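You operate a simulated robot arm through the tools that you are given. There is no shell and no other tool. Be economical: measure what you need, move in short steps, check, and stop when the job is done.

You run a simulated robot arm. Do the job below in one go: nothing can be reset, and whatever is moved stays where it is left.

Task
Pile some things up. At the end: the rice bag from the place at the end chair is on the place at the wall-side chair, with the pasta nest from there on top of it and the green pod (marked "DECAF") on top of that; the white soap bottle (marked "DISH SOAP") is on the white small dish; whatever was shut is shut again. Leave all else as you found it, and nothing knocked over.

It is judged by the outcome, as a careful person would: the job done as asked, and still so three seconds after it is handed in. It fails if anything else is knocked over, pushed out of place, dropped, spilled or broken.

Robot
A 7-joint arm with a two-finger parallel gripper, fixed in place. Base frame: the origin is at the foot of the arm, x ahead of it, y to its left, z up; the work surface is at about z = 0. Units: m, rad, N and s.
With the tool pointing down near the work surface it reaches from about 0.22 to 0.58 m from the base axis. Its first joint turns from -1.152 to 1.152 rad. Payload 2.5 kg.
The tool frame sits at the grasp point between the pads (the TCP): z along the fingers, y along the line on which they close. The tips reach 0.023 m beyond it. The gripper opens to 0.094 m. The fingers are 0.038 m wide and 0.01 m thick; the gripper's body (0.054 by 0.096 m) begins 0.039 m behind the TCP.
Orientation is told as [roll, pitch, yaw] about the base's x, y, z axes, in that order, counted from this pose: with the fingers straight down and closing along the base's y, the tool's x points along the base's -x, its y along +y and its z along -z.

Tools
- The arm moves only by the tool apply_moves. Its argument "plan" is a list of rows, each a list of 7 numbers: the turn, a rotation vector about the tool's x, y, z in units of 5 degrees (1.0 is 5 degrees), then the shift along the tool's x, y, z in units of 40 mm (1.0 is 40 mm), then the finger opening in m, from 0 to 0.094. In form: [[wx, wy, wz, dx, dy, dz, grip], ...]. A call has 1 to 8 rows; each row shifts and turns the commanded pose from where the row before left it, along the tool's axes as they then stand. A call with a number of a shift or a turn outside -1 to 1 is refused whole. Rows are played at 5 a second. More than 0.05 m and 0.15 rad between two rows, or a gripper value outside its range, and nothing of the call is played. A pose out of reach is approached as far as the arm can. The call stops where the force on the tool passes 40 N (or 10 N more than at its start, if that is more) or the arm is blocked; 0.2 s more then pass. Each finger travels about 0.108 m/s and halts on what it meets, pressing with about 32 N; the grip force reading is that of the motor and also rises with nothing between the fingers. The clock runs only during rows and for 0.2 s after the last one: add rows that do not move to give the fingers time. The reply holds the time, the measured pose of the TCP, the force on the tool along the base axes, the opening and the grip force, in the units named above and with some noise, and new pictures: "pictures" is both (left out), scene, wrist or none.
- Cameras (640 x 400 px; columns grow to the right, rows downward): "scene" is fixed at [0.1177, -0.4103, 0.5383]; the picture's right is [0.82, -0.57, 0.00], its down [-0.36, -0.52, -0.77] and it looks along [0.44, 0.63, -0.64] (base axes); focal length 300 px, centre (320, 200). "wrist" rides on the gripper at [0.086, 0.016, -0.074] in the tool frame; the picture's right is [-0.18, 0.98, 0.00], its down [-0.58, -0.11, -0.81] and it looks along [-0.79, -0.15, 0.59] (tool axes); focal length 243 px, centre (320, 200). There is no depth. A picture from a camera that has moved, and an enlarged one, comes with that camera's place and axes in the base frame and with its lens.
- inspect(camera, box): a new picture of the part [left, top, right, bottom] of that camera's present view, enlarged. The clock stands still meanwhile.
- job_done(): hands the job in; it is judged then, once.

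Work in short steps. Places have to be worked out from the pictures, the camera data and where the tool is seen: move nearer, look again, correct. Check each grasp and each placing, and mend what went wrong. You have 120 turns and 170 pictures in all, those below and enlarged ones among them. Open the gripper and draw the arm clear of the work before you hand the job in, unless the task says otherwise; then end with one line.

The tools are called after "Request:" by a JSON object that holds its "method" and its "body". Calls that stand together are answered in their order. apply_moves: Moves the arm, as the interface text tells. Its arguments: {"type":"object","properties":{"plan":{"type":"array"},"pictures":{"type":"string","enum":["both","scene","wrist","none"]}},"required":["plan"]} The other tools are called the same way: inspect (camera, box) takes an enlarged picture of a part of a camera's view; job_done () hands the job in.

At the start:

```text
clock: 0.0
position: [0.4257, -0.1642, 0.3383]
tcp_rot: [0.0, 0.0, 0.0]
force: [-0.5, 0.0, 0.0]
finger_gap: 0.0941
gripper_force: 0.0
```

scene: 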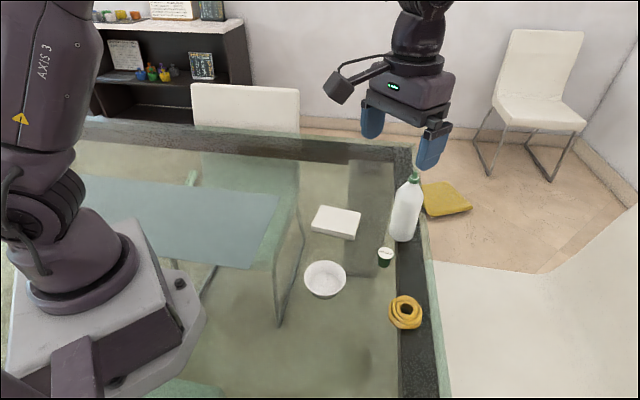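
wrist: 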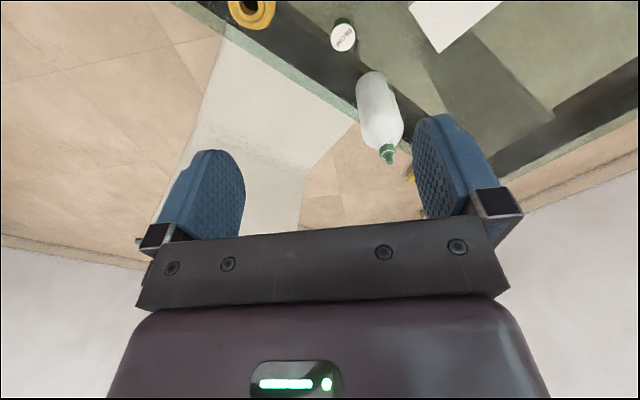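

I'll look closer at the scene before moving anything.

Request:
{"method": "inspect", "body": {"camera": "scene", "box": [280, 150, 480, 350]}}

Request:
{"method": "inspect", "body": {"camera": "scene", "box": [70, 60, 390, 260]}}

Request:
{"method": "inspect", "body": {"camera": "scene", "box": [60, 200, 380, 400]}}

Request:
{"method": "inspect", "body": {"camera": "wrist", "box": [200, 0, 640, 200]}}

```text
2.00 times, centred on (380, 250) of scene
camera zoom: at [0.1177, -0.4103, 0.5383], right [0.82, -0.57, 0.0], down [-0.36, -0.52, -0.77], along [0.44, 0.63, -0.64], focal length 600 px, centre (200, 100)
```

zoom: 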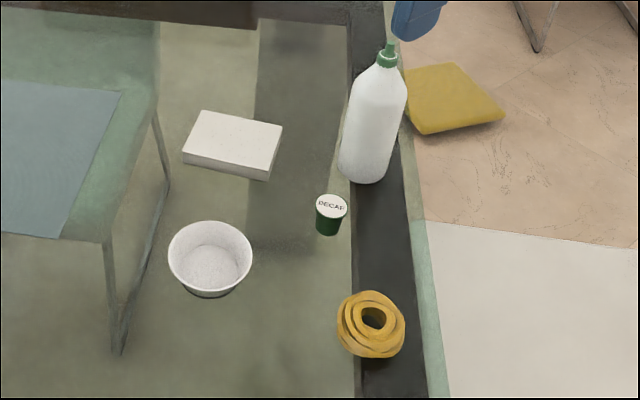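

```text
2.00 times, centred on (230, 160) of scene
camera zoom: at [0.1177, -0.4103, 0.5383], right [0.82, -0.57, 0.0], down [-0.36, -0.52, -0.77], along [0.44, 0.63, -0.64], focal length 600 px, centre (500, 280)
```

zoom: 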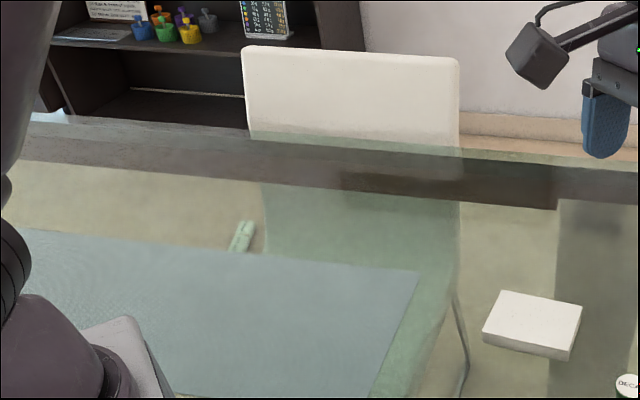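

```text
2.00 times, centred on (220, 300) of scene
camera zoom: at [0.1177, -0.4103, 0.5383], right [0.82, -0.57, 0.0], down [-0.36, -0.52, -0.77], along [0.44, 0.63, -0.64], focal length 600 px, centre (520, 0)
```

zoom: 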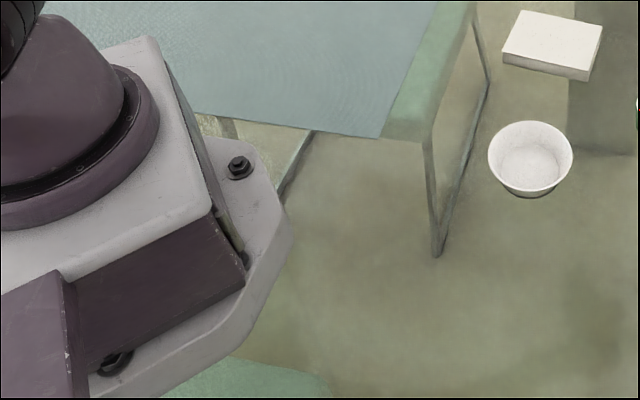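

```text
1.45 times, centred on (420, 100) of wrist
camera zoom: at [0.3394, -0.1482, 0.4121], right [0.18, 0.98, 0.0], down [0.58, -0.11, 0.81], along [0.79, -0.15, -0.59], focal length 353 px, centre (174, 346)
```

zoom: 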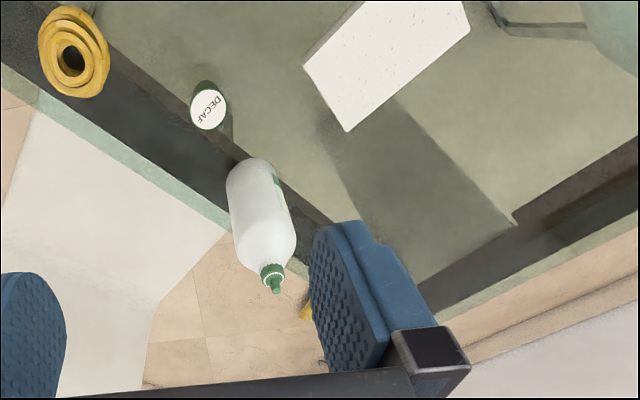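

The mat and the table are turned about 45°, and the arm hides part of the mat. I'll turn the wrist camera left to see the rest before deciding what goes where.

Request:
{"method": "apply_moves", "body": {"plan": [[0, 0, -1, 0.8, 0.8, 0, 0.094], [0, 0, -1, 0.8, 0.8, 0, 0.094], [0, 0, -1, 0, 1, 0, 0.094], [0, 0, -1, 0, 1, 0, 0.094], [0, 0, -1, 0, 0, 0, 0.094], [0, 0, -1, 0, 0, 0, 0.094], [0, 0, -1, 0, 0, 0, 0.094], [0, 0, -1, 0, 0, 0, 0.094]]}}

```text
clock: 1.8
position: [0.3424, -0.0243, 0.3381]
tcp_rot: [-0.002, 0.0, 0.701]
force: [-1.1, 0.2, 0.6]
finger_gap: 0.0941
gripper_force: 0.0
camera wrist: at [0.2651, -0.0685, 0.4122], right [-0.49, 0.87, 0.0], down [0.51, 0.29, 0.81], along [0.7, 0.4, -0.59], focal length 243 px, centre (320, 200)
```

scene: 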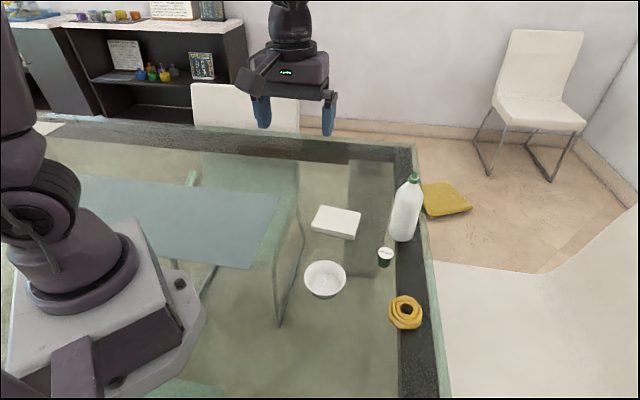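
wrist: 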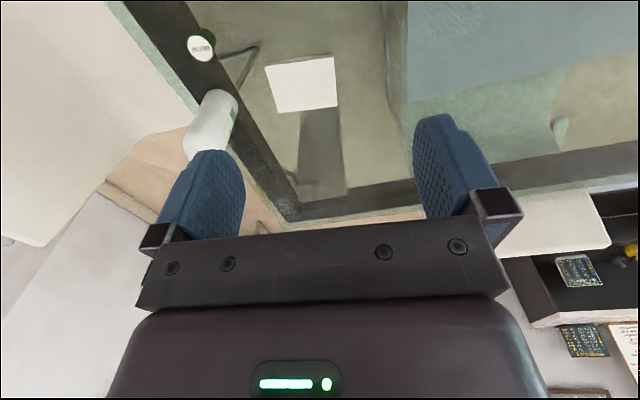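

Request:
{"method": "apply_moves", "body": {"plan": [[0, 0, -1, 0.5, 0.5, 0, 0.094], [0, 0, -1, 0.5, 0.5, 0, 0.094], [0, 0, -1, 0.5, 1, 0, 0.094], [0, 0, -1, 0, 1, 0, 0.094], [0, 0, -1, 0, 0, 0, 0.094], [0, 0, -1, 0, 0, 0, 0.094], [0, 0, -1, 0, 0, 0, 0.094], [0, 0, -1, 0, 0, 0, 0.094]]}}

```text
clock: 3.6
position: [0.2098, 0.0116, 0.3379]
tcp_rot: [0.001, 0.001, 1.398]
force: [0.4, -0.5, 0.3]
finger_gap: 0.0944
gripper_force: 0.0
camera wrist: at [0.1784, -0.0723, 0.4124], right [-0.94, 0.35, 0.0], down [0.21, 0.55, 0.81], along [0.28, 0.75, -0.59], focal length 243 px, centre (320, 200)
```

scene: 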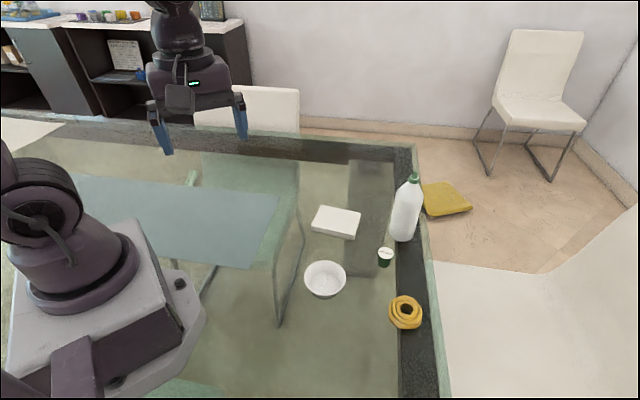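
wrist: 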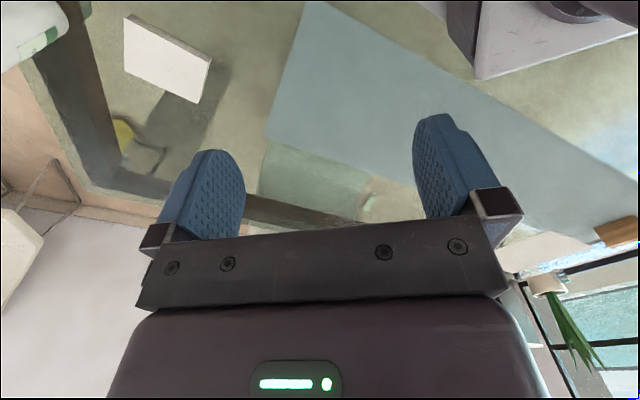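

No other rice bag or dish is in view. I'll look closely at the area in front of the wall-side chair and at the end of the table.

Request:
{"method": "inspect", "body": {"camera": "wrist", "box": [220, 0, 540, 200]}}

Request:
{"method": "inspect", "body": {"camera": "scene", "box": [150, 80, 340, 200]}}

Request:
{"method": "inspect", "body": {"camera": "scene", "box": [0, 80, 200, 205]}}

Request:
{"method": "inspect", "body": {"camera": "scene", "box": [300, 150, 640, 400]}}

```text
2.00 times, centred on (380, 100) of wrist
camera zoom: at [0.1784, -0.0723, 0.4124], right [-0.94, 0.35, 0.0], down [0.21, 0.55, 0.81], along [0.28, 0.75, -0.59], focal length 485 px, centre (200, 400)
```

zoom: 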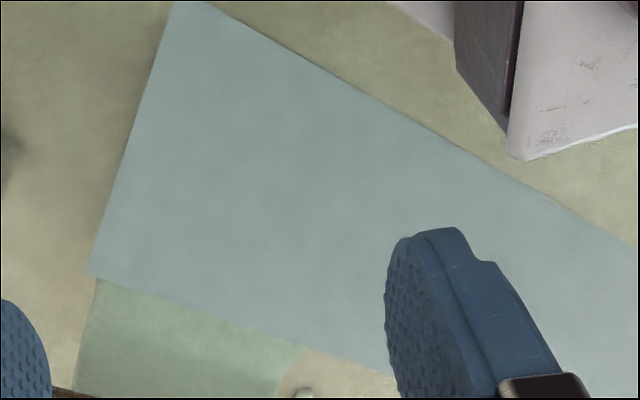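

```text
3.33 times, centred on (245, 140) of scene
camera zoom: at [0.1177, -0.4103, 0.5383], right [0.82, -0.57, 0.0], down [-0.36, -0.52, -0.77], along [0.44, 0.63, -0.64], focal length 1000 px, centre (570, 400)
```

zoom: 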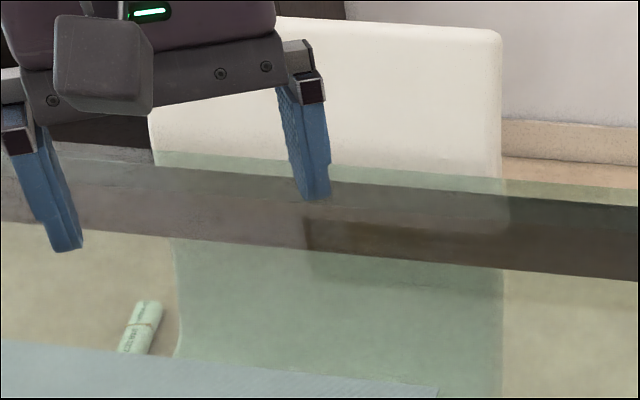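

```text
3.20 times, centred on (100, 142) of scene
camera zoom: at [0.1177, -0.4103, 0.5383], right [0.82, -0.57, 0.0], down [-0.36, -0.52, -0.77], along [0.44, 0.63, -0.64], focal length 960 px, centre (1024, 384)
```

zoom: 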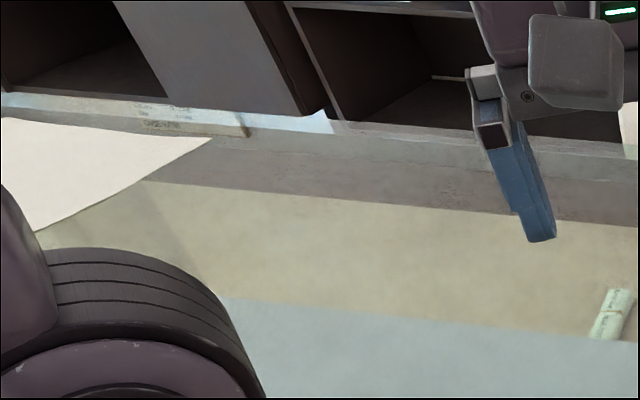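

```text
1.60 times, centred on (470, 275) of scene
camera zoom: at [0.1177, -0.4103, 0.5383], right [0.82, -0.57, 0.0], down [-0.36, -0.52, -0.77], along [0.44, 0.63, -0.64], focal length 480 px, centre (80, 80)
```

zoom: 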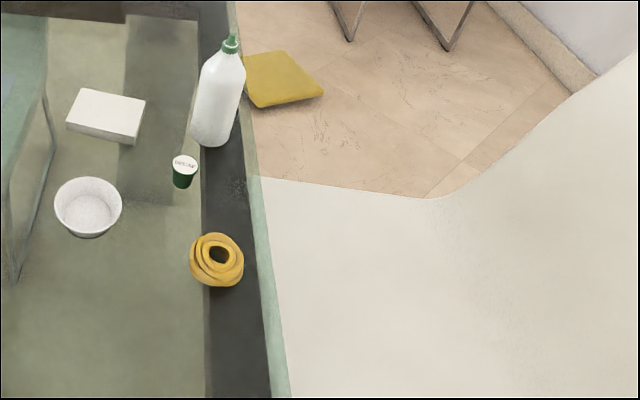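

The end chair is the white one at lower right, so the rice bag (about 0.46, 0.00) is at its place. The wall-side chair's place is around (0.285, 0.47). I'll turn back over the rice with the fingers lined up to the table axes.

Request:
{"method": "apply_moves", "body": {"plan": [[0, 0, 1, 0, -1, 0, 0.094], [0, 0, 1, 0, -1, 0, 0.094], [0, 0, 1, 0, -1, 0, 0.094], [0, 0, 1, 0, -1, 0, 0.094], [0, 0, 1, 0, 0, 0, 0.094], [0, 0, 1, 0, 0, 0, 0.094], [0, 0, 1, 0, 0, 0, 0.094], [0, 0, 1, 0, 0, 0, 0.094]], "pictures": "none"}}

Request:
{"method": "apply_moves", "body": {"plan": [[0, 0, 1, 0, 0, 0, 0.094], [0, 0, 1, 0, 0, 0, 0.094], [0, 0, 1, 0, 0, 0, 0.094], [0, 0, 1, 0, 0, 0, 0.094], [0, 0, 1, 0, 0, 0, 0.094], [0, 0, 1, 0, 0, 0, 0.094], [0, 0, 1, 0, 0, 0, 0.094], [0, 0, 1, 0, 0, 0, 0.094]], "pictures": "none"}}

Request:
{"method": "apply_moves", "body": {"plan": [[0, 0, 1, 0, 0, 0, 0.094], [0, 0, 1, 0, 0, 0, 0.094], [0, 0, 1, 0, 0, 0, 0.094], [0, 0, 1, 0, 0, 0, 0.094], [0, 0, 1, 0, 0, 0, 0.094], [0, 0, 1, 0, 0, 0, 0.094], [0, 0, 1, 0, 0, 0, 0.094], [0, 0, 1, 0, 0, 0, 0.094]], "pictures": "wrist"}}

```text
clock: 5.4
position: [0.3619, -0.0365, 0.338]
tcp_rot: [-0.001, -0.001, 0.696]
force: [0.5, 0.5, -0.2]
finger_gap: 0.0942
gripper_force: 0.0
```

```text
clock: 7.2
position: [0.3615, -0.0352, 0.3382]
tcp_rot: [0.0, 0.0, -0.002]
force: [0.4, 0.6, 0.5]
finger_gap: 0.0942
gripper_force: 0.1
```

```text
clock: 9.0
position: [0.3618, -0.0368, 0.3374]
tcp_rot: [0.002, 0.0, -0.7]
force: [0.2, -0.1, -0.3]
finger_gap: 0.094
gripper_force: 0.1
camera wrist: at [0.3051, 0.0303, 0.4117], right [0.77, 0.63, 0.0], down [0.37, -0.46, 0.81], along [0.51, -0.62, -0.59], focal length 243 px, centre (320, 200)
```

wrist: 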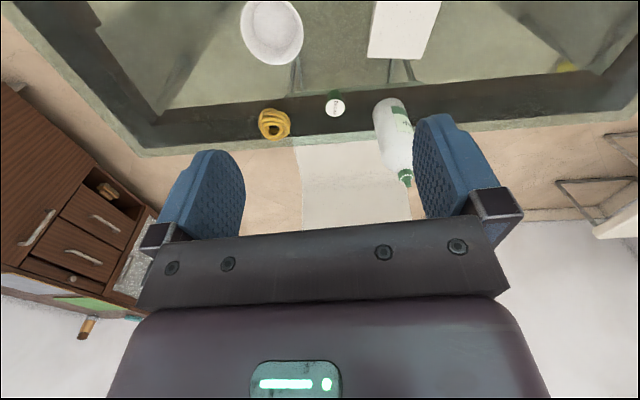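

Now I'll draw back so the whole rice bag is in the wrist view for measuring.

Request:
{"method": "apply_moves", "body": {"plan": [[0, 0, 0, 1, 0.5, 0, 0.094], [0, 0, 0, 1, 0.5, 0, 0.094], [0, 0, 0, 0, 0, 0, 0.094]], "pictures": "wrist"}}

Request:
{"method": "inspect", "body": {"camera": "wrist", "box": [200, 0, 520, 200]}}

```text
clock: 9.8
position: [0.3252, 0.044, 0.3413]
tcp_rot: [0.001, 0.0, -0.698]
force: [-0.2, 0.8, 0.4]
finger_gap: 0.0939
gripper_force: 0.0
camera wrist: at [0.2681, 0.1115, 0.4139], right [0.77, 0.63, 0.0], down [0.38, -0.46, 0.81], along [0.51, -0.62, -0.59], focal length 243 px, centre (320, 200)
```

wrist: 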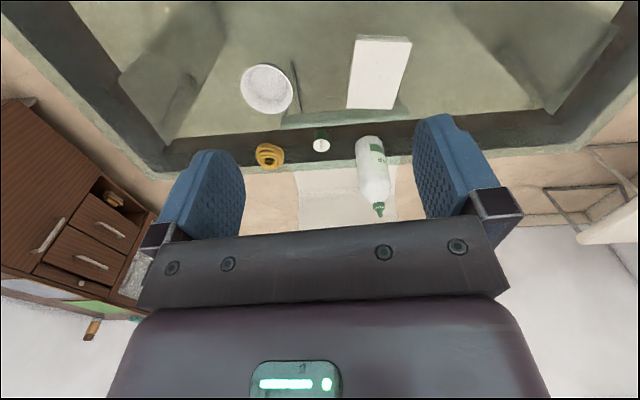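

```text
2.00 times, centred on (360, 100) of wrist
camera zoom: at [0.2681, 0.1115, 0.4139], right [0.77, 0.63, 0.0], down [0.38, -0.46, 0.81], along [0.51, -0.62, -0.59], focal length 485 px, centre (240, 400)
```

zoom: 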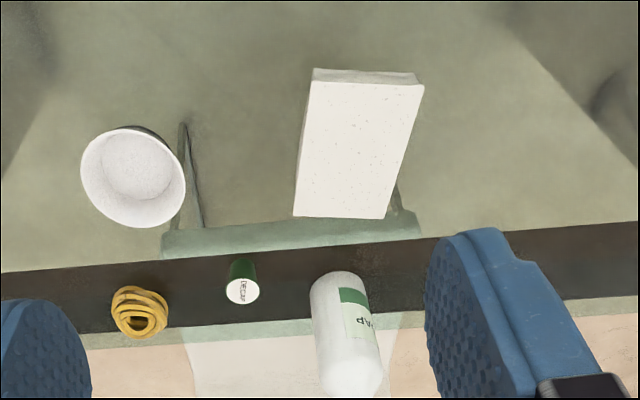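

Rice bag: centre about (0.463, 0.011), roughly 0.083 × 0.105, short side at about 38°. I'll align to that and descend to z≈0.13 above it to check.

Request:
{"method": "apply_moves", "body": {"plan": [[0, 0, 1, 0, 0, 0, 0.094], [0, 0, 1, 0, 0, 0, 0.094], [0, 0, 0.3, -0.465, 0.365, 0.875, 0.094], [0, 0, 0, -0.465, 0.365, 0.875, 0.094], [0, 0, 0, -0.465, 0.365, 0.875, 0.094], [0, 0, 0, -0.465, 0.365, 0.875, 0.094], [0, 0, 0, -0.465, 0.365, 0.875, 0.094], [0, 0, 0, -0.465, 0.365, 0.875, 0.094]]}}

Request:
{"method": "inspect", "body": {"camera": "wrist", "box": [120, 0, 520, 250]}}

```text
clock: 11.6
position: [0.4646, 0.0121, 0.1265]
tcp_rot: [0.002, -0.001, -0.899]
force: [0.1, -0.4, 0.8]
finger_gap: 0.0939
gripper_force: 0.1
camera wrist: at [0.4231, 0.0893, 0.2006], right [0.88, 0.47, 0.0], down [0.28, -0.52, 0.81], along [0.38, -0.71, -0.59], focal length 243 px, centre (320, 200)
```

scene: 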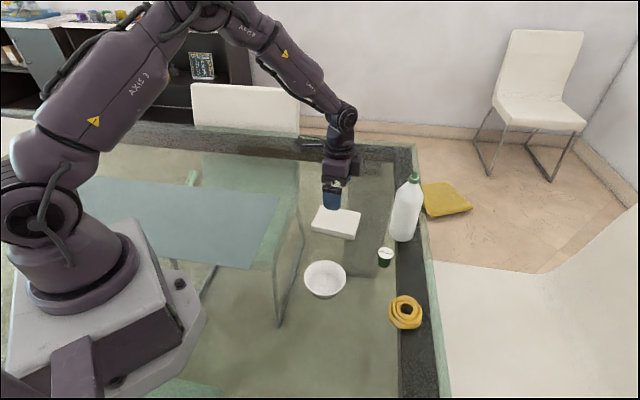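
wrist: 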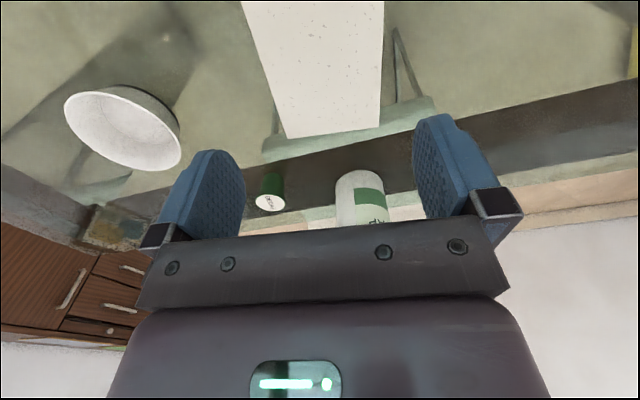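

```text
1.60 times, centred on (320, 125) of wrist
camera zoom: at [0.4231, 0.0893, 0.2006], right [0.88, 0.47, 0.0], down [0.28, -0.52, 0.81], along [0.38, -0.71, -0.59], focal length 388 px, centre (320, 320)
```

zoom: 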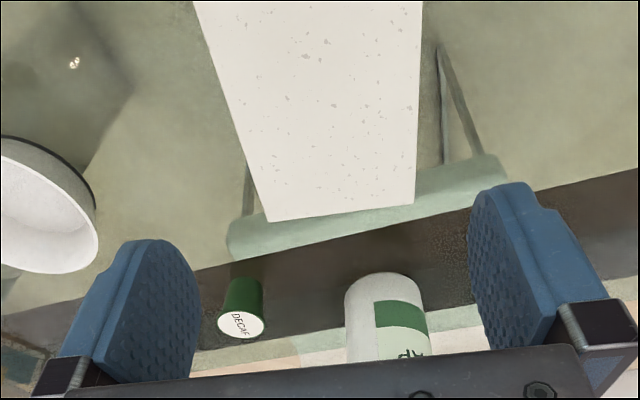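

Alignment is good: about 1.8° and 2 mm off, bag width about 82 mm. I'll correct that and descend to z≈0.03.

Request:
{"method": "apply_moves", "body": {"plan": [[0, 0, 0.35, 0, 0.05, 0, 0.094], [0, 0, 0, 0, 0, 0.8, 0.094], [0, 0, 0, 0, 0, 0.8, 0.094], [0, 0, 0, 0, 0, 0.5, 0.094], [0, 0, 0, 0, 0, 0.32, 0.094]], "pictures": "both"}}

```text
clock: 12.8
position: [0.4669, 0.015, 0.0286]
tcp_rot: [0.0, -0.001, -0.928]
force: [-0.7, -0.1, -0.2]
finger_gap: 0.0942
gripper_force: 0.0
camera wrist: at [0.4275, 0.0925, 0.1026], right [0.9, 0.44, 0.0], down [0.26, -0.53, 0.81], along [0.36, -0.72, -0.59], focal length 243 px, centre (320, 200)
```

scene: 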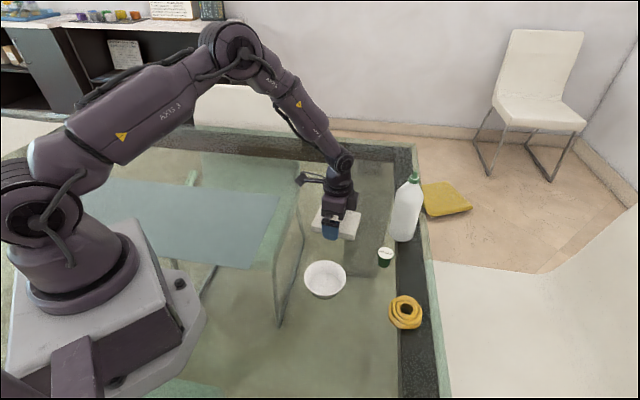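
wrist: 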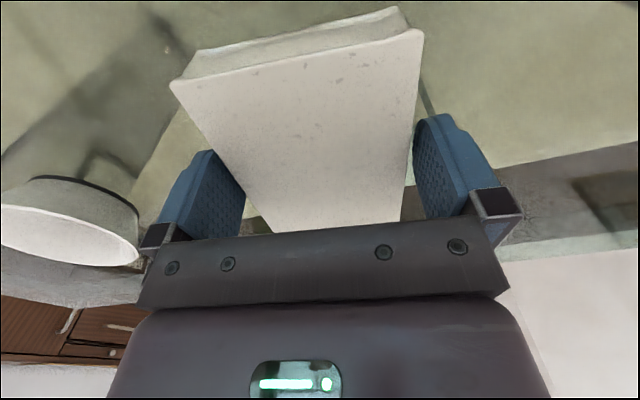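

Fingers straddle the bag; no contact force. Close.

Request:
{"method": "apply_moves", "body": {"plan": [[0, 0, 0, 0, 0, 0, 0.085], [0, 0, 0, 0, 0, 0, 0.07], [0, 0, 0, 0, 0, 0, 0.07], [0, 0, 0, 0, 0, 0, 0.07]], "pictures": "wrist"}}

```text
clock: 13.8
position: [0.4665, 0.015, 0.0279]
tcp_rot: [0.0, 0.0, -0.929]
force: [-0.2, 0.1, 0.4]
finger_gap: 0.0846
gripper_force: 32.2
camera wrist: at [0.4273, 0.0926, 0.1027], right [0.9, 0.44, 0.0], down [0.26, -0.53, 0.81], along [0.36, -0.72, -0.59], focal length 243 px, centre (320, 200)
```

wrist: 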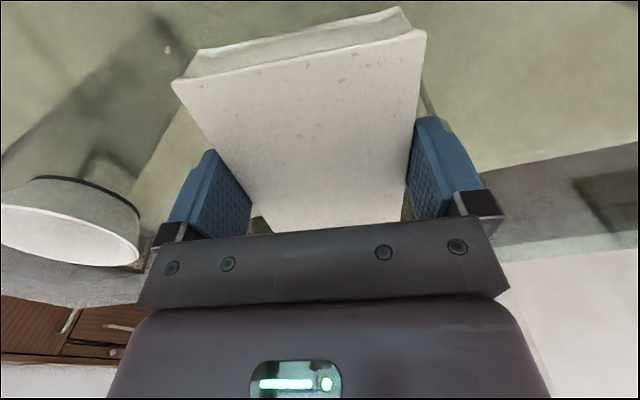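

Holding at 85 mm. Lift and turn the bag in line with the wall edge.

Request:
{"method": "apply_moves", "body": {"plan": [[0, 0, 0, 0, 0, -0.5, 0.07], [0, 0, 0, 0, 0, -1, 0.07], [0, 0, 0, 0, 0, -1, 0.07], [0, 0, -1, 0, 0, -0.5, 0.07], [0, 0, -1, 0, 0, 0, 0.07], [0, 0, -1, 0, 0, 0, 0.07], [0, 0, -1, 0, 0, 0, 0.07], [0, 0, -1, 0, 0, 0, 0.07]], "pictures": "scene"}}

Request:
{"method": "apply_moves", "body": {"plan": [[0, 0, -1, 0, 0, 0, 0.07], [0, 0, -1, 0, 0, 0, 0.07], [0, 0, -1, 0, 0, 0, 0.07], [0, 0, -1, 0, 0, 0, 0.07], [0, 0, -1, 0, 0, 0, 0.07], [0, 0, -1, 0, 0, 0, 0.07], [0, 0, -1, 0, 0, 0, 0.07], [0, 0, -1, 0, 0, 0, 0.07]], "pictures": "none"}}

Request:
{"method": "apply_moves", "body": {"plan": [[0, 0, -1, 0, 0, 0, 0.07], [0, 0, -1, 0, 0, 0, 0.07], [0, 0, -1, 0, 0, 0, 0.07], [0, 0, -1, 0, 0, 0, 0.07], [0, 0, -1, 0, 0, 0, 0.07], [0, 0, -1, 0, 0, 0, 0.07], [0, 0, -0.7, 0, 0, 0, 0.07]], "pictures": "wrist"}}

```text
clock: 15.6
position: [0.4661, 0.0149, 0.1515]
tcp_rot: [0.001, 0.001, -0.49]
force: [-0.2, 0.6, -1.2]
finger_gap: 0.0848
gripper_force: 32.0
```

scene: 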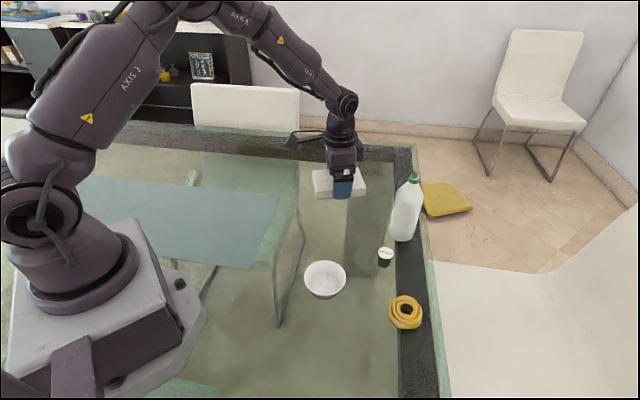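

```text
clock: 17.4
position: [0.4648, 0.0145, 0.1512]
tcp_rot: [0.0, -0.001, 0.208]
force: [-0.2, 0.0, -1.5]
finger_gap: 0.0846
gripper_force: 32.1
```

```text
clock: 19.0
position: [0.4657, 0.014, 0.1505]
tcp_rot: [0.001, -0.001, 0.793]
force: [0.4, 0.5, -1.5]
finger_gap: 0.0847
gripper_force: 32.0
camera wrist: at [0.3928, -0.0364, 0.2251], right [-0.57, 0.82, 0.0], down [0.49, 0.34, 0.81], along [0.66, 0.46, -0.59], focal length 243 px, centre (320, 200)
```

wrist: 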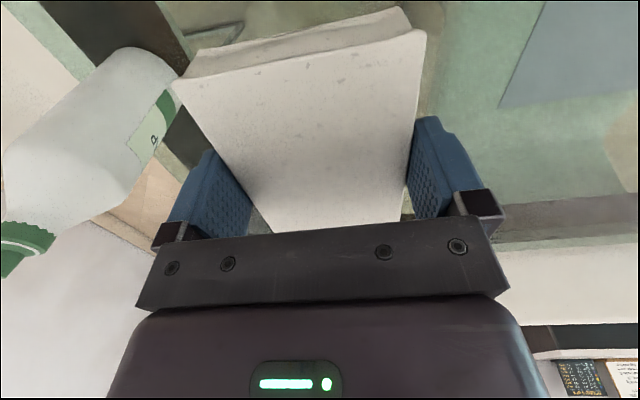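

Bag held firmly and clear of the bottle. Now carry it to the wall-side place.

Request:
{"method": "apply_moves", "body": {"plan": [[0, 0, 0, -0.2, 0.95, 0, 0.07], [0, 0, 0, -0.2, 0.95, 0, 0.07], [0, 0, 0, -0.3, 0.95, 0, 0.07], [0, 0, 0, -0.4, 0.95, 0, 0.07], [0, 0, 0, -0.5, 0.95, 0, 0.07], [0, 0, 0, -0.5, 0.95, 0, 0.07], [0, 0, 0, -0.5, 0.95, 0, 0.07], [0, 0, 0, -0.5, 0.95, 0, 0.07]], "pictures": "none"}}

Request:
{"method": "apply_moves", "body": {"plan": [[0, 0, 0, -0.45, 0.95, 0, 0.07], [0, 0, 0, -0.45, 0.95, 0, 0.07], [0, 0, 0, -0.43, 0.95, 0, 0.07], [0, 0, 0, -0.4, 0.8, 0, 0.07], [0, 0, 0, 0, 0, 0, 0.07]], "pictures": "both"}}

```text
clock: 20.8
position: [0.3375, 0.3171, 0.1498]
tcp_rot: [0.001, 0.001, 0.788]
force: [0.3, 0.4, -1.5]
finger_gap: 0.0846
gripper_force: 32.4
```

```text
clock: 22.0
position: [0.2844, 0.4694, 0.152]
tcp_rot: [-0.002, -0.002, 0.79]
force: [-0.2, -0.7, -1.0]
finger_gap: 0.0842
gripper_force: 31.7
camera wrist: at [0.2118, 0.4185, 0.2266], right [-0.57, 0.82, 0.0], down [0.49, 0.34, 0.81], along [0.66, 0.46, -0.59], focal length 243 px, centre (320, 200)
```

scene: 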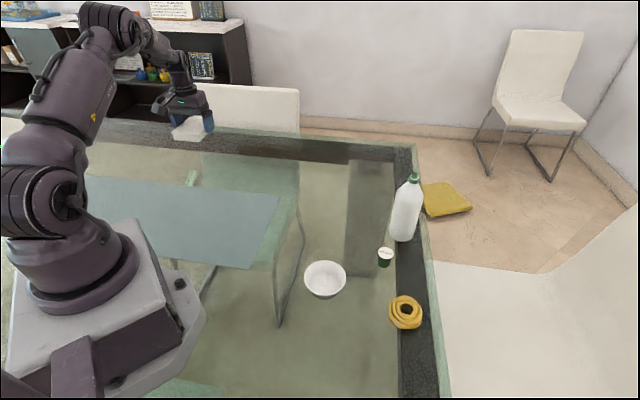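
wrist: 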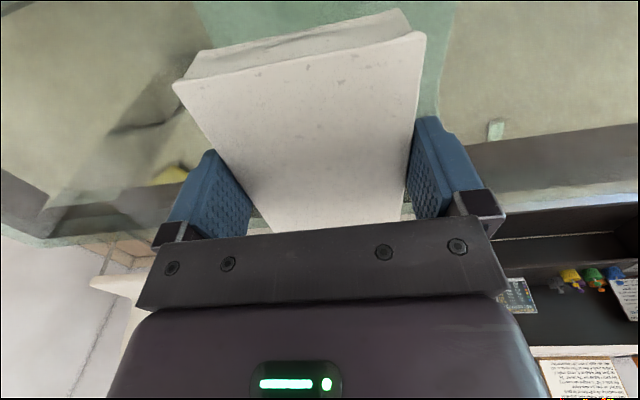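

The chair's seat is centred beneath the bag in the wrist view. Lower to just about grasp height.

Request:
{"method": "apply_moves", "body": {"plan": [[0, 0, 0, 0, 0, 0.9, 0.07], [0, 0, 0, 0, 0, 0.9, 0.07], [0, 0, 0, 0, 0, 0.7, 0.07], [0, 0, 0, 0, 0, 0.4, 0.07], [0, 0, 0, 0, 0, 0.17, 0.07], [0, 0, 0, 0, 0, 0, 0.07]], "pictures": "wrist"}}

```text
clock: 23.4
position: [0.2814, 0.4683, 0.0281]
tcp_rot: [0.0, 0.001, 0.792]
force: [-1.5, -0.9, -0.3]
finger_gap: 0.0848
gripper_force: 31.4
camera wrist: at [0.2093, 0.4177, 0.1028], right [-0.57, 0.82, 0.0], down [0.49, 0.34, 0.81], along [0.66, 0.46, -0.59], focal length 243 px, centre (320, 200)
```

wrist: 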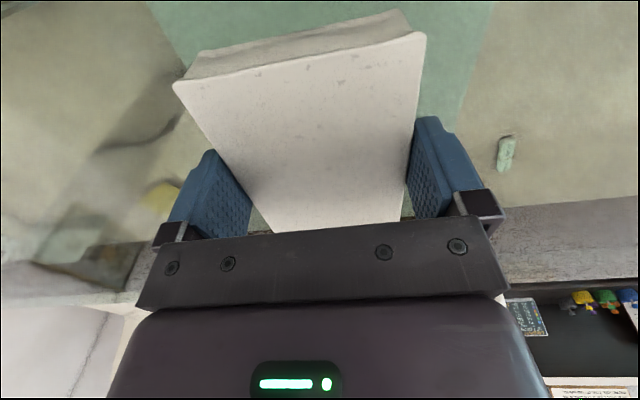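

Force shows light contact with the table. Open and rise.

Request:
{"method": "apply_moves", "body": {"plan": [[0, 0, 0, 0, 0, 0, 0.089], [0, 0, 0, 0, 0, 0, 0.094], [0, 0, 0, 0, 0, 0, 0.094], [0, 0, 0, 0, 0, -0.5, 0.094], [0, 0, 0, 0, 0, -1, 0.094], [0, 0, 0, 0, 0, -1, 0.094], [0, 0, 0, 0, 0, 0, 0.094]], "pictures": "both"}}

Request:
{"method": "inspect", "body": {"camera": "wrist", "box": [120, 0, 520, 250]}}

```text
clock: 25.0
position: [0.2801, 0.4685, 0.1301]
tcp_rot: [0.0, 0.001, 0.791]
force: [0.0, -0.4, 0.1]
finger_gap: 0.0939
gripper_force: 0.1
camera wrist: at [0.2071, 0.4169, 0.2027], right [-0.57, 0.82, 0.0], down [0.49, 0.34, 0.81], along [0.66, 0.46, -0.59], focal length 243 px, centre (320, 200)
```

scene: 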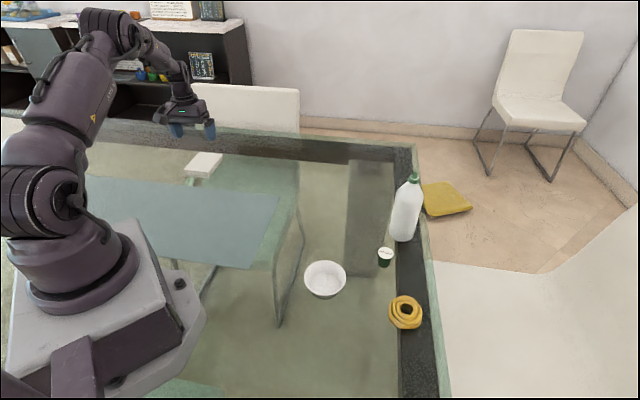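
wrist: 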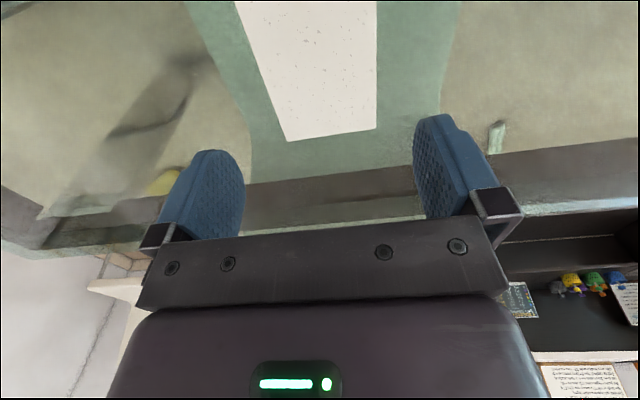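

```text
1.60 times, centred on (320, 125) of wrist
camera zoom: at [0.2071, 0.4169, 0.2027], right [-0.57, 0.82, 0.0], down [0.49, 0.34, 0.81], along [0.66, 0.46, -0.59], focal length 388 px, centre (320, 320)
```

zoom: 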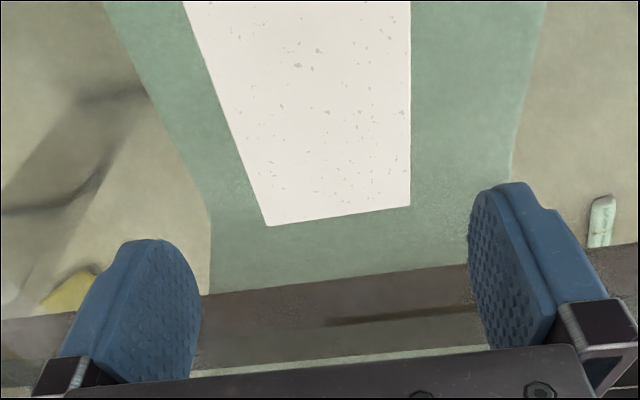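

Rice bag is placed squarely in front of the wall-side chair. Now rise and travel to view the pasta nest (about 0.41, -0.27).

Request:
{"method": "apply_moves", "body": {"plan": [[0, 0, 0, 0, 0, -1, 0.094], [0, 0, 0, 0, 0, -1, 0.094], [0, 0, 0, 0, 0, -1, 0.094], [0, 0, 1, 0.587, -0.743, 0, 0.094], [0, 0, 1, 0.52, -0.791, 0, 0.094], [0, 0, 1, 0.449, -0.833, 0, 0.094], [0, 0, 1, 0.375, -0.869, 0, 0.094], [0, 0, 1, 0.297, -0.898, 0, 0.094]], "pictures": "scene"}}

Request:
{"method": "apply_moves", "body": {"plan": [[0, 0, 1, 0.218, -0.921, 0, 0.094], [0, 0, 1, 0.137, -0.936, 0, 0.094], [0, 0, 1, 0.055, -0.945, 0, 0.094], [0, 0, 1, -0.028, -0.946, 0, 0.094], [0, 0, 1, -0.11, -0.94, 0, 0.094], [0, 0, 1, -0.192, -0.926, 0, 0.094], [0, 0, 1, -0.271, -0.907, 0, 0.094], [0, 0, 1, -0.349, -0.88, 0, 0.094]], "pictures": "none"}}

Request:
{"method": "apply_moves", "body": {"plan": [[0, 0, 1, -0.424, -0.845, 0, 0.094], [0, 0, 1, -0.497, -0.806, 0, 0.094], [0, 0, 1, -0.565, -0.759, 0, 0.094], [0, 0, 1, -0.629, -0.707, 0, 0.094], [0, 0, 1, -0.688, -0.649, 0, 0.094]], "pictures": "both"}}

```text
clock: 26.8
position: [0.3049, 0.2813, 0.2467]
tcp_rot: [0.0, 0.0, 0.352]
force: [-0.2, -0.6, 0.3]
finger_gap: 0.0939
gripper_force: 0.1
```

scene: 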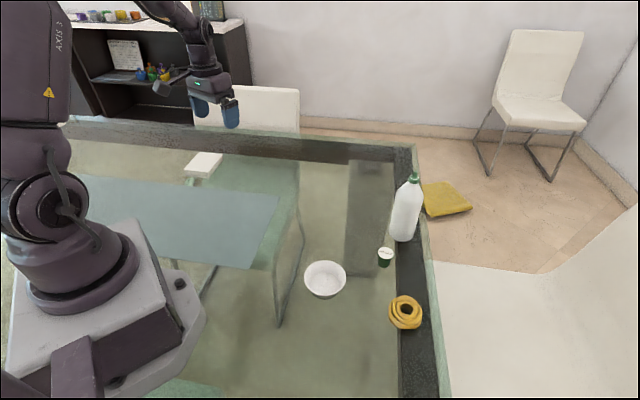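

```text
clock: 28.6
position: [0.3431, -0.0205, 0.25]
tcp_rot: [0.0, 0.002, -0.345]
force: [-0.7, 0.6, 0.4]
finger_gap: 0.0942
gripper_force: 0.1
```

```text
clock: 29.8
position: [0.363, -0.2088, 0.2484]
tcp_rot: [-0.001, -0.001, -0.783]
force: [-0.1, -0.8, 0.9]
finger_gap: 0.0941
gripper_force: 0.1
camera wrist: at [0.3132, -0.1366, 0.3217], right [0.82, 0.57, 0.0], down [0.34, -0.49, 0.81], along [0.46, -0.66, -0.59], focal length 243 px, centre (320, 200)
```

scene: 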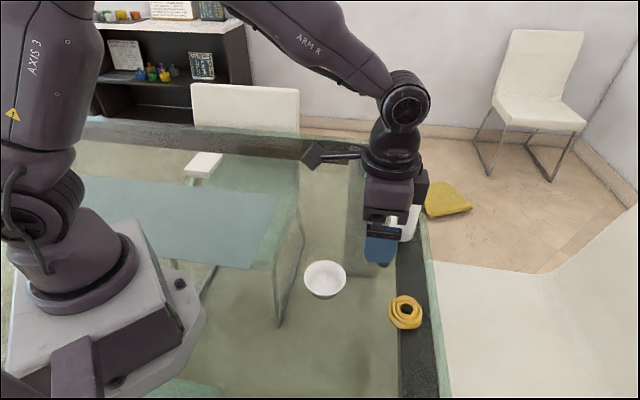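
wrist: 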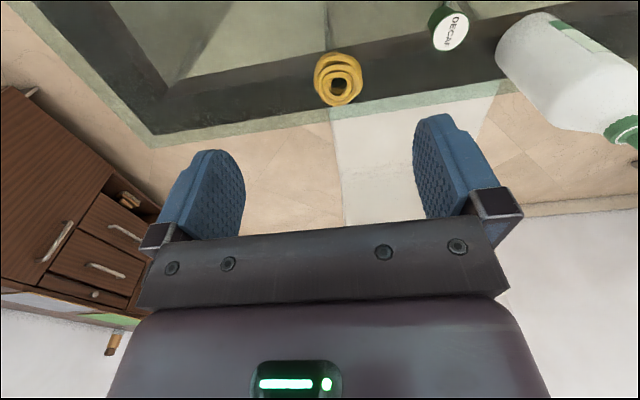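

Pasta nest at about (0.42, -0.255), ~62 mm across. I'll move over it at z≈0.11 and check.

Request:
{"method": "apply_moves", "body": {"plan": [[0, 0, 0, -0.6, 0.075, 0.7, 0.094], [0, 0, 0, -0.6, 0.075, 0.9, 0.094], [0, 0, 0, -0.6, 0.075, 0.9, 0.094], [0, 0, 0, 0, 0, 0.95, 0.094], [0, 0, 0, 0, 0, 0, 0.094]], "pictures": "wrist"}}

Request:
{"method": "inspect", "body": {"camera": "wrist", "box": [200, 0, 440, 150]}}

```text
clock: 31.0
position: [0.4215, -0.249, 0.1095]
tcp_rot: [0.002, 0.0, -0.778]
force: [-0.1, 0.2, 0.3]
finger_gap: 0.094
gripper_force: 0.0
camera wrist: at [0.3712, -0.1786, 0.1829], right [0.82, 0.57, 0.0], down [0.34, -0.49, 0.81], along [0.46, -0.66, -0.59], focal length 243 px, centre (320, 200)
```

wrist: 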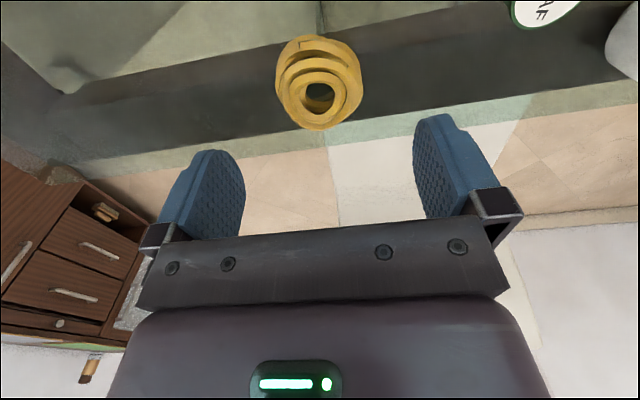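

```text
2.67 times, centred on (320, 75) of wrist
camera zoom: at [0.3712, -0.1786, 0.1829], right [0.82, 0.57, 0.0], down [0.34, -0.49, 0.81], along [0.46, -0.66, -0.59], focal length 647 px, centre (320, 533)
```

zoom: 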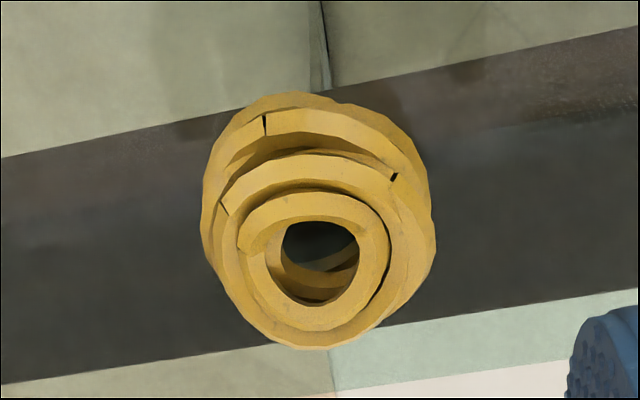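

The nest is centred under the gripper. Descend to z≈0.03 and close.

Request:
{"method": "apply_moves", "body": {"plan": [[0, 0, 0, 0, 0, 0.9, 0.094], [0, 0, 0, 0, 0, 0.7, 0.094], [0, 0, 0, 0, 0, 0.4, 0.094], [0, 0, 0, 0, 0, 0, 0.075], [0, 0, 0, 0, 0, 0, 0.065], [0, 0, 0, 0, 0, 0, 0.055], [0, 0, 0, 0, 0, 0, 0.055], [0, 0, 0, 0, 0, 0, 0.055]], "pictures": "both"}}

```text
clock: 32.8
position: [0.4231, -0.2517, 0.0303]
tcp_rot: [0.0, -0.001, -0.781]
force: [0.1, 0.2, -1.2]
finger_gap: 0.0558
gripper_force: 10.1
camera wrist: at [0.3717, -0.1799, 0.1043], right [0.82, 0.57, 0.0], down [0.34, -0.49, 0.81], along [0.46, -0.66, -0.59], focal length 243 px, centre (320, 200)
```

scene: 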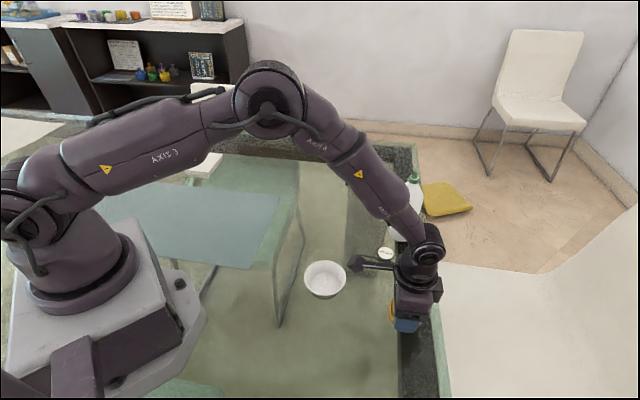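
wrist: 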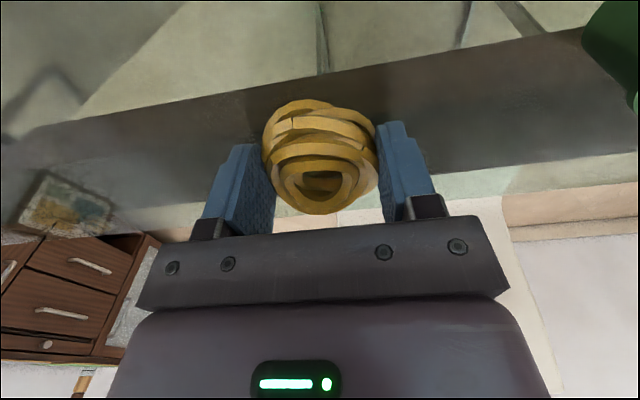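

Contact at 56 mm with a light 10 N. I'll firm it slightly and lift a little to test.

Request:
{"method": "apply_moves", "body": {"plan": [[0, 0, 0, 0, 0, 0, 0.05], [0, 0, 0, 0, 0, 0, 0.05], [0, 0, 0, 0, 0, -0.3, 0.05], [0, 0, 0, 0, 0, -0.7, 0.05], [0, 0, 0, 0, 0, 0, 0.05]], "pictures": "wrist"}}

```text
clock: 34.0
position: [0.423, -0.2527, 0.0701]
tcp_rot: [0.001, 0.001, -0.78]
force: [0.7, -0.4, -0.7]
finger_gap: 0.0545
gripper_force: 31.9
camera wrist: at [0.3719, -0.1805, 0.1449], right [0.82, 0.57, 0.0], down [0.34, -0.49, 0.81], along [0.46, -0.66, -0.59], focal length 243 px, centre (320, 200)
```

wrist: 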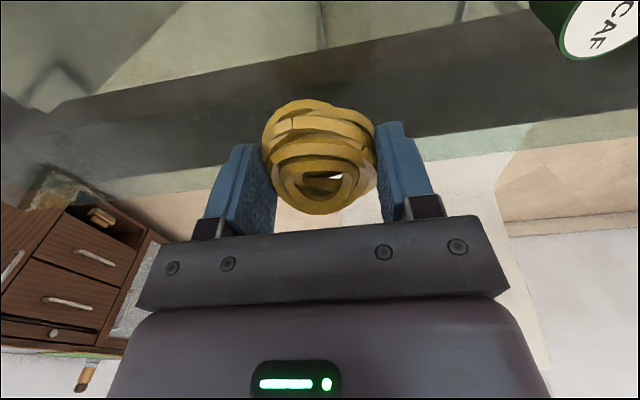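

Nest is held. Raise and carry it to above the rice bag.

Request:
{"method": "apply_moves", "body": {"plan": [[0, 0, 0, 0, 0, -1, 0.05], [0, 0, 0, 0, 0, -1, 0.05], [0, 0, 0, 0, 0, -1, 0.05], [0, 0, 0, 0, 0, -1, 0.05], [0, 0, -0.947, 0.799, 0.543, 0, 0.05], [0, 0, -0.947, 0.753, 0.606, 0, 0.05], [0, 0, -0.947, 0.699, 0.667, 0, 0.05], [0, 0, -0.947, 0.643, 0.722, 0, 0.05]], "pictures": "none"}}

Request:
{"method": "apply_moves", "body": {"plan": [[0, 0, -0.947, 0.58, 0.772, 0, 0.05], [0, 0, -0.947, 0.514, 0.818, 0, 0.05], [0, 0, -0.947, 0.446, 0.857, 0, 0.05], [0, 0, -0.947, 0.372, 0.892, 0, 0.05], [0, 0, -0.947, 0.298, 0.919, 0, 0.05], [0, 0, -0.947, 0.222, 0.94, 0, 0.05], [0, 0, -0.947, 0.142, 0.956, 0, 0.05], [0, 0, -0.947, 0.064, 0.964, 0, 0.05]], "pictures": "none"}}

Request:
{"method": "apply_moves", "body": {"plan": [[0, 0, -0.947, -0.016, 0.966, 0, 0.05], [0, 0, -0.947, -0.097, 0.961, 0, 0.05], [0, 0, -0.947, -0.175, 0.951, 0, 0.05], [0, 0, -0.947, -0.254, 0.932, 0, 0.05], [0, 0, -0.947, -0.33, 0.908, 0, 0.05], [0, 0, -0.947, -0.403, 0.878, 0, 0.05], [0, 0, -0.947, -0.475, 0.842, 0, 0.05], [0, 0, 0, 0, 0, 0, 0.05]], "pictures": "both"}}

```text
clock: 35.8
position: [0.3907, -0.0993, 0.2319]
tcp_rot: [0.001, -0.002, -0.448]
force: [0.0, -0.9, 0.1]
finger_gap: 0.0544
gripper_force: 31.3
```

```text
clock: 37.6
position: [0.3319, 0.2046, 0.2266]
tcp_rot: [-0.001, -0.001, 0.213]
force: [0.7, -0.2, -0.4]
finger_gap: 0.0542
gripper_force: 31.8
```

```text
clock: 39.4
position: [0.2783, 0.4684, 0.2296]
tcp_rot: [-0.001, 0.0, 0.788]
force: [0.0, 0.9, -0.8]
finger_gap: 0.0544
gripper_force: 32.0
camera wrist: at [0.2061, 0.4174, 0.3041], right [-0.57, 0.82, 0.0], down [0.49, 0.34, 0.81], along [0.66, 0.46, -0.59], focal length 243 px, centre (320, 200)
```

scene: 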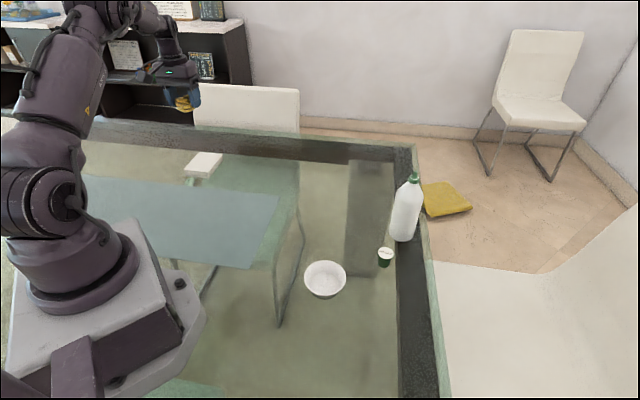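
wrist: 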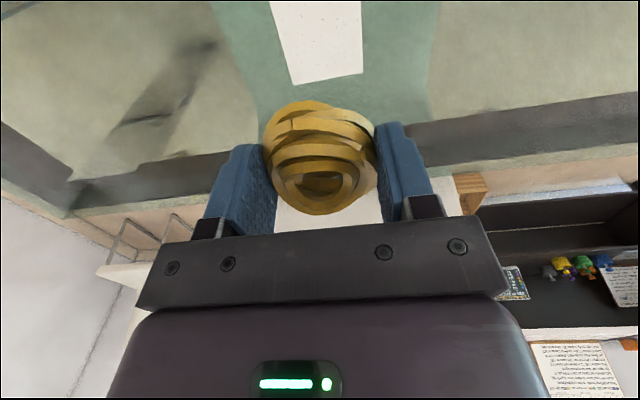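

The bag is nearly centred below (3–4 mm off). Lower to z≈0.075 and look.

Request:
{"method": "apply_moves", "body": {"plan": [[0, 0, 0, -0.1, -0.07, 0.9, 0.05], [0, 0, 0, 0, 0, 1, 0.05], [0, 0, 0, 0, 0, 1, 0.05], [0, 0, 0, 0, 0, 0.95, 0.05], [0, 0, 0, 0, 0, 0, 0.05]], "pictures": "wrist"}}

Request:
{"method": "inspect", "body": {"camera": "scene", "box": [140, 110, 260, 185]}}

```text
clock: 40.6
position: [0.2855, 0.4693, 0.0775]
tcp_rot: [0.001, -0.002, 0.787]
force: [-0.4, 0.2, -1.6]
finger_gap: 0.0544
gripper_force: 32.2
camera wrist: at [0.2127, 0.4192, 0.1518], right [-0.57, 0.82, 0.0], down [0.49, 0.34, 0.81], along [0.66, 0.46, -0.59], focal length 243 px, centre (320, 200)
```

wrist: 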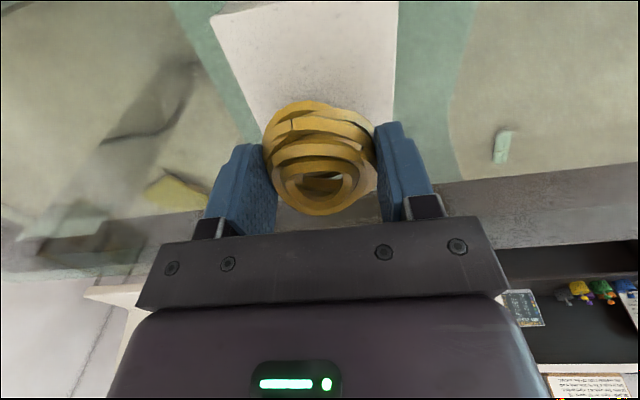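

```text
5.33 times, centred on (200, 148) of scene
camera zoom: at [0.1177, -0.4103, 0.5383], right [0.82, -0.57, 0.0], down [-0.36, -0.52, -0.77], along [0.44, 0.63, -0.64], focal length 1600 px, centre (960, 480)
```

zoom: 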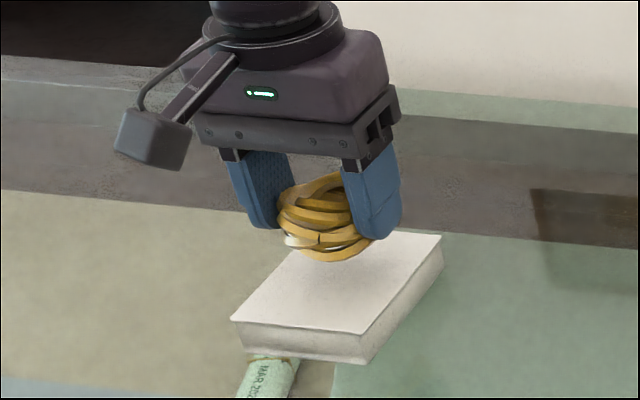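

Nest is centred over the bag, whose thickness looks like ~23 mm. Lower gently to contact height (~0.055).

Request:
{"method": "apply_moves", "body": {"plan": [[0, 0, 0, 0, 0, 0.3, 0.05], [0, 0, 0, 0, 0, 0.2, 0.05], [0, 0, 0, 0, 0, 0.05, 0.05], [0, 0, 0, 0, 0, 0, 0.05]], "pictures": "none"}}

Request:
{"method": "inspect", "body": {"camera": "scene", "box": [140, 110, 260, 185]}}

```text
clock: 41.6
position: [0.2849, 0.4695, 0.0541]
tcp_rot: [-0.001, 0.0, 0.789]
force: [0.3, -0.7, -0.4]
finger_gap: 0.0543
gripper_force: 31.8
```

```text
5.33 times, centred on (200, 148) of scene
camera zoom: at [0.1177, -0.4103, 0.5383], right [0.82, -0.57, 0.0], down [-0.36, -0.52, -0.77], along [0.44, 0.63, -0.64], focal length 1600 px, centre (960, 480)
```

zoom: 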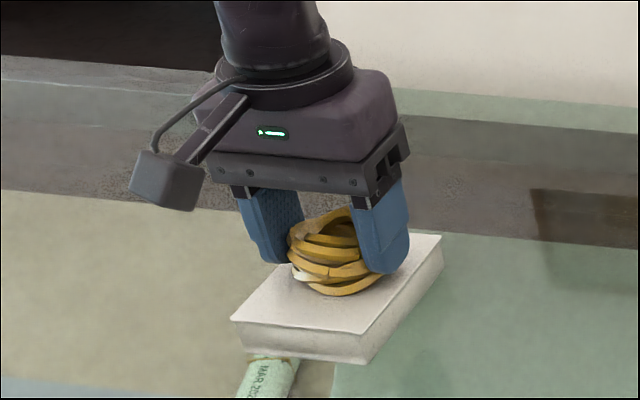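

Request:
{"method": "apply_moves", "body": {"plan": [[0, 0, 0, 0, 0, 0.05, 0.05], [0, 0, 0, 0, 0, 0, 0.05]], "pictures": "none"}}

```text
clock: 42.2
position: [0.2856, 0.4718, 0.0548]
tcp_rot: [0.001, -0.004, 0.786]
force: [-2.9, -4.9, 17.2]
finger_gap: 0.054
gripper_force: 32.0
```

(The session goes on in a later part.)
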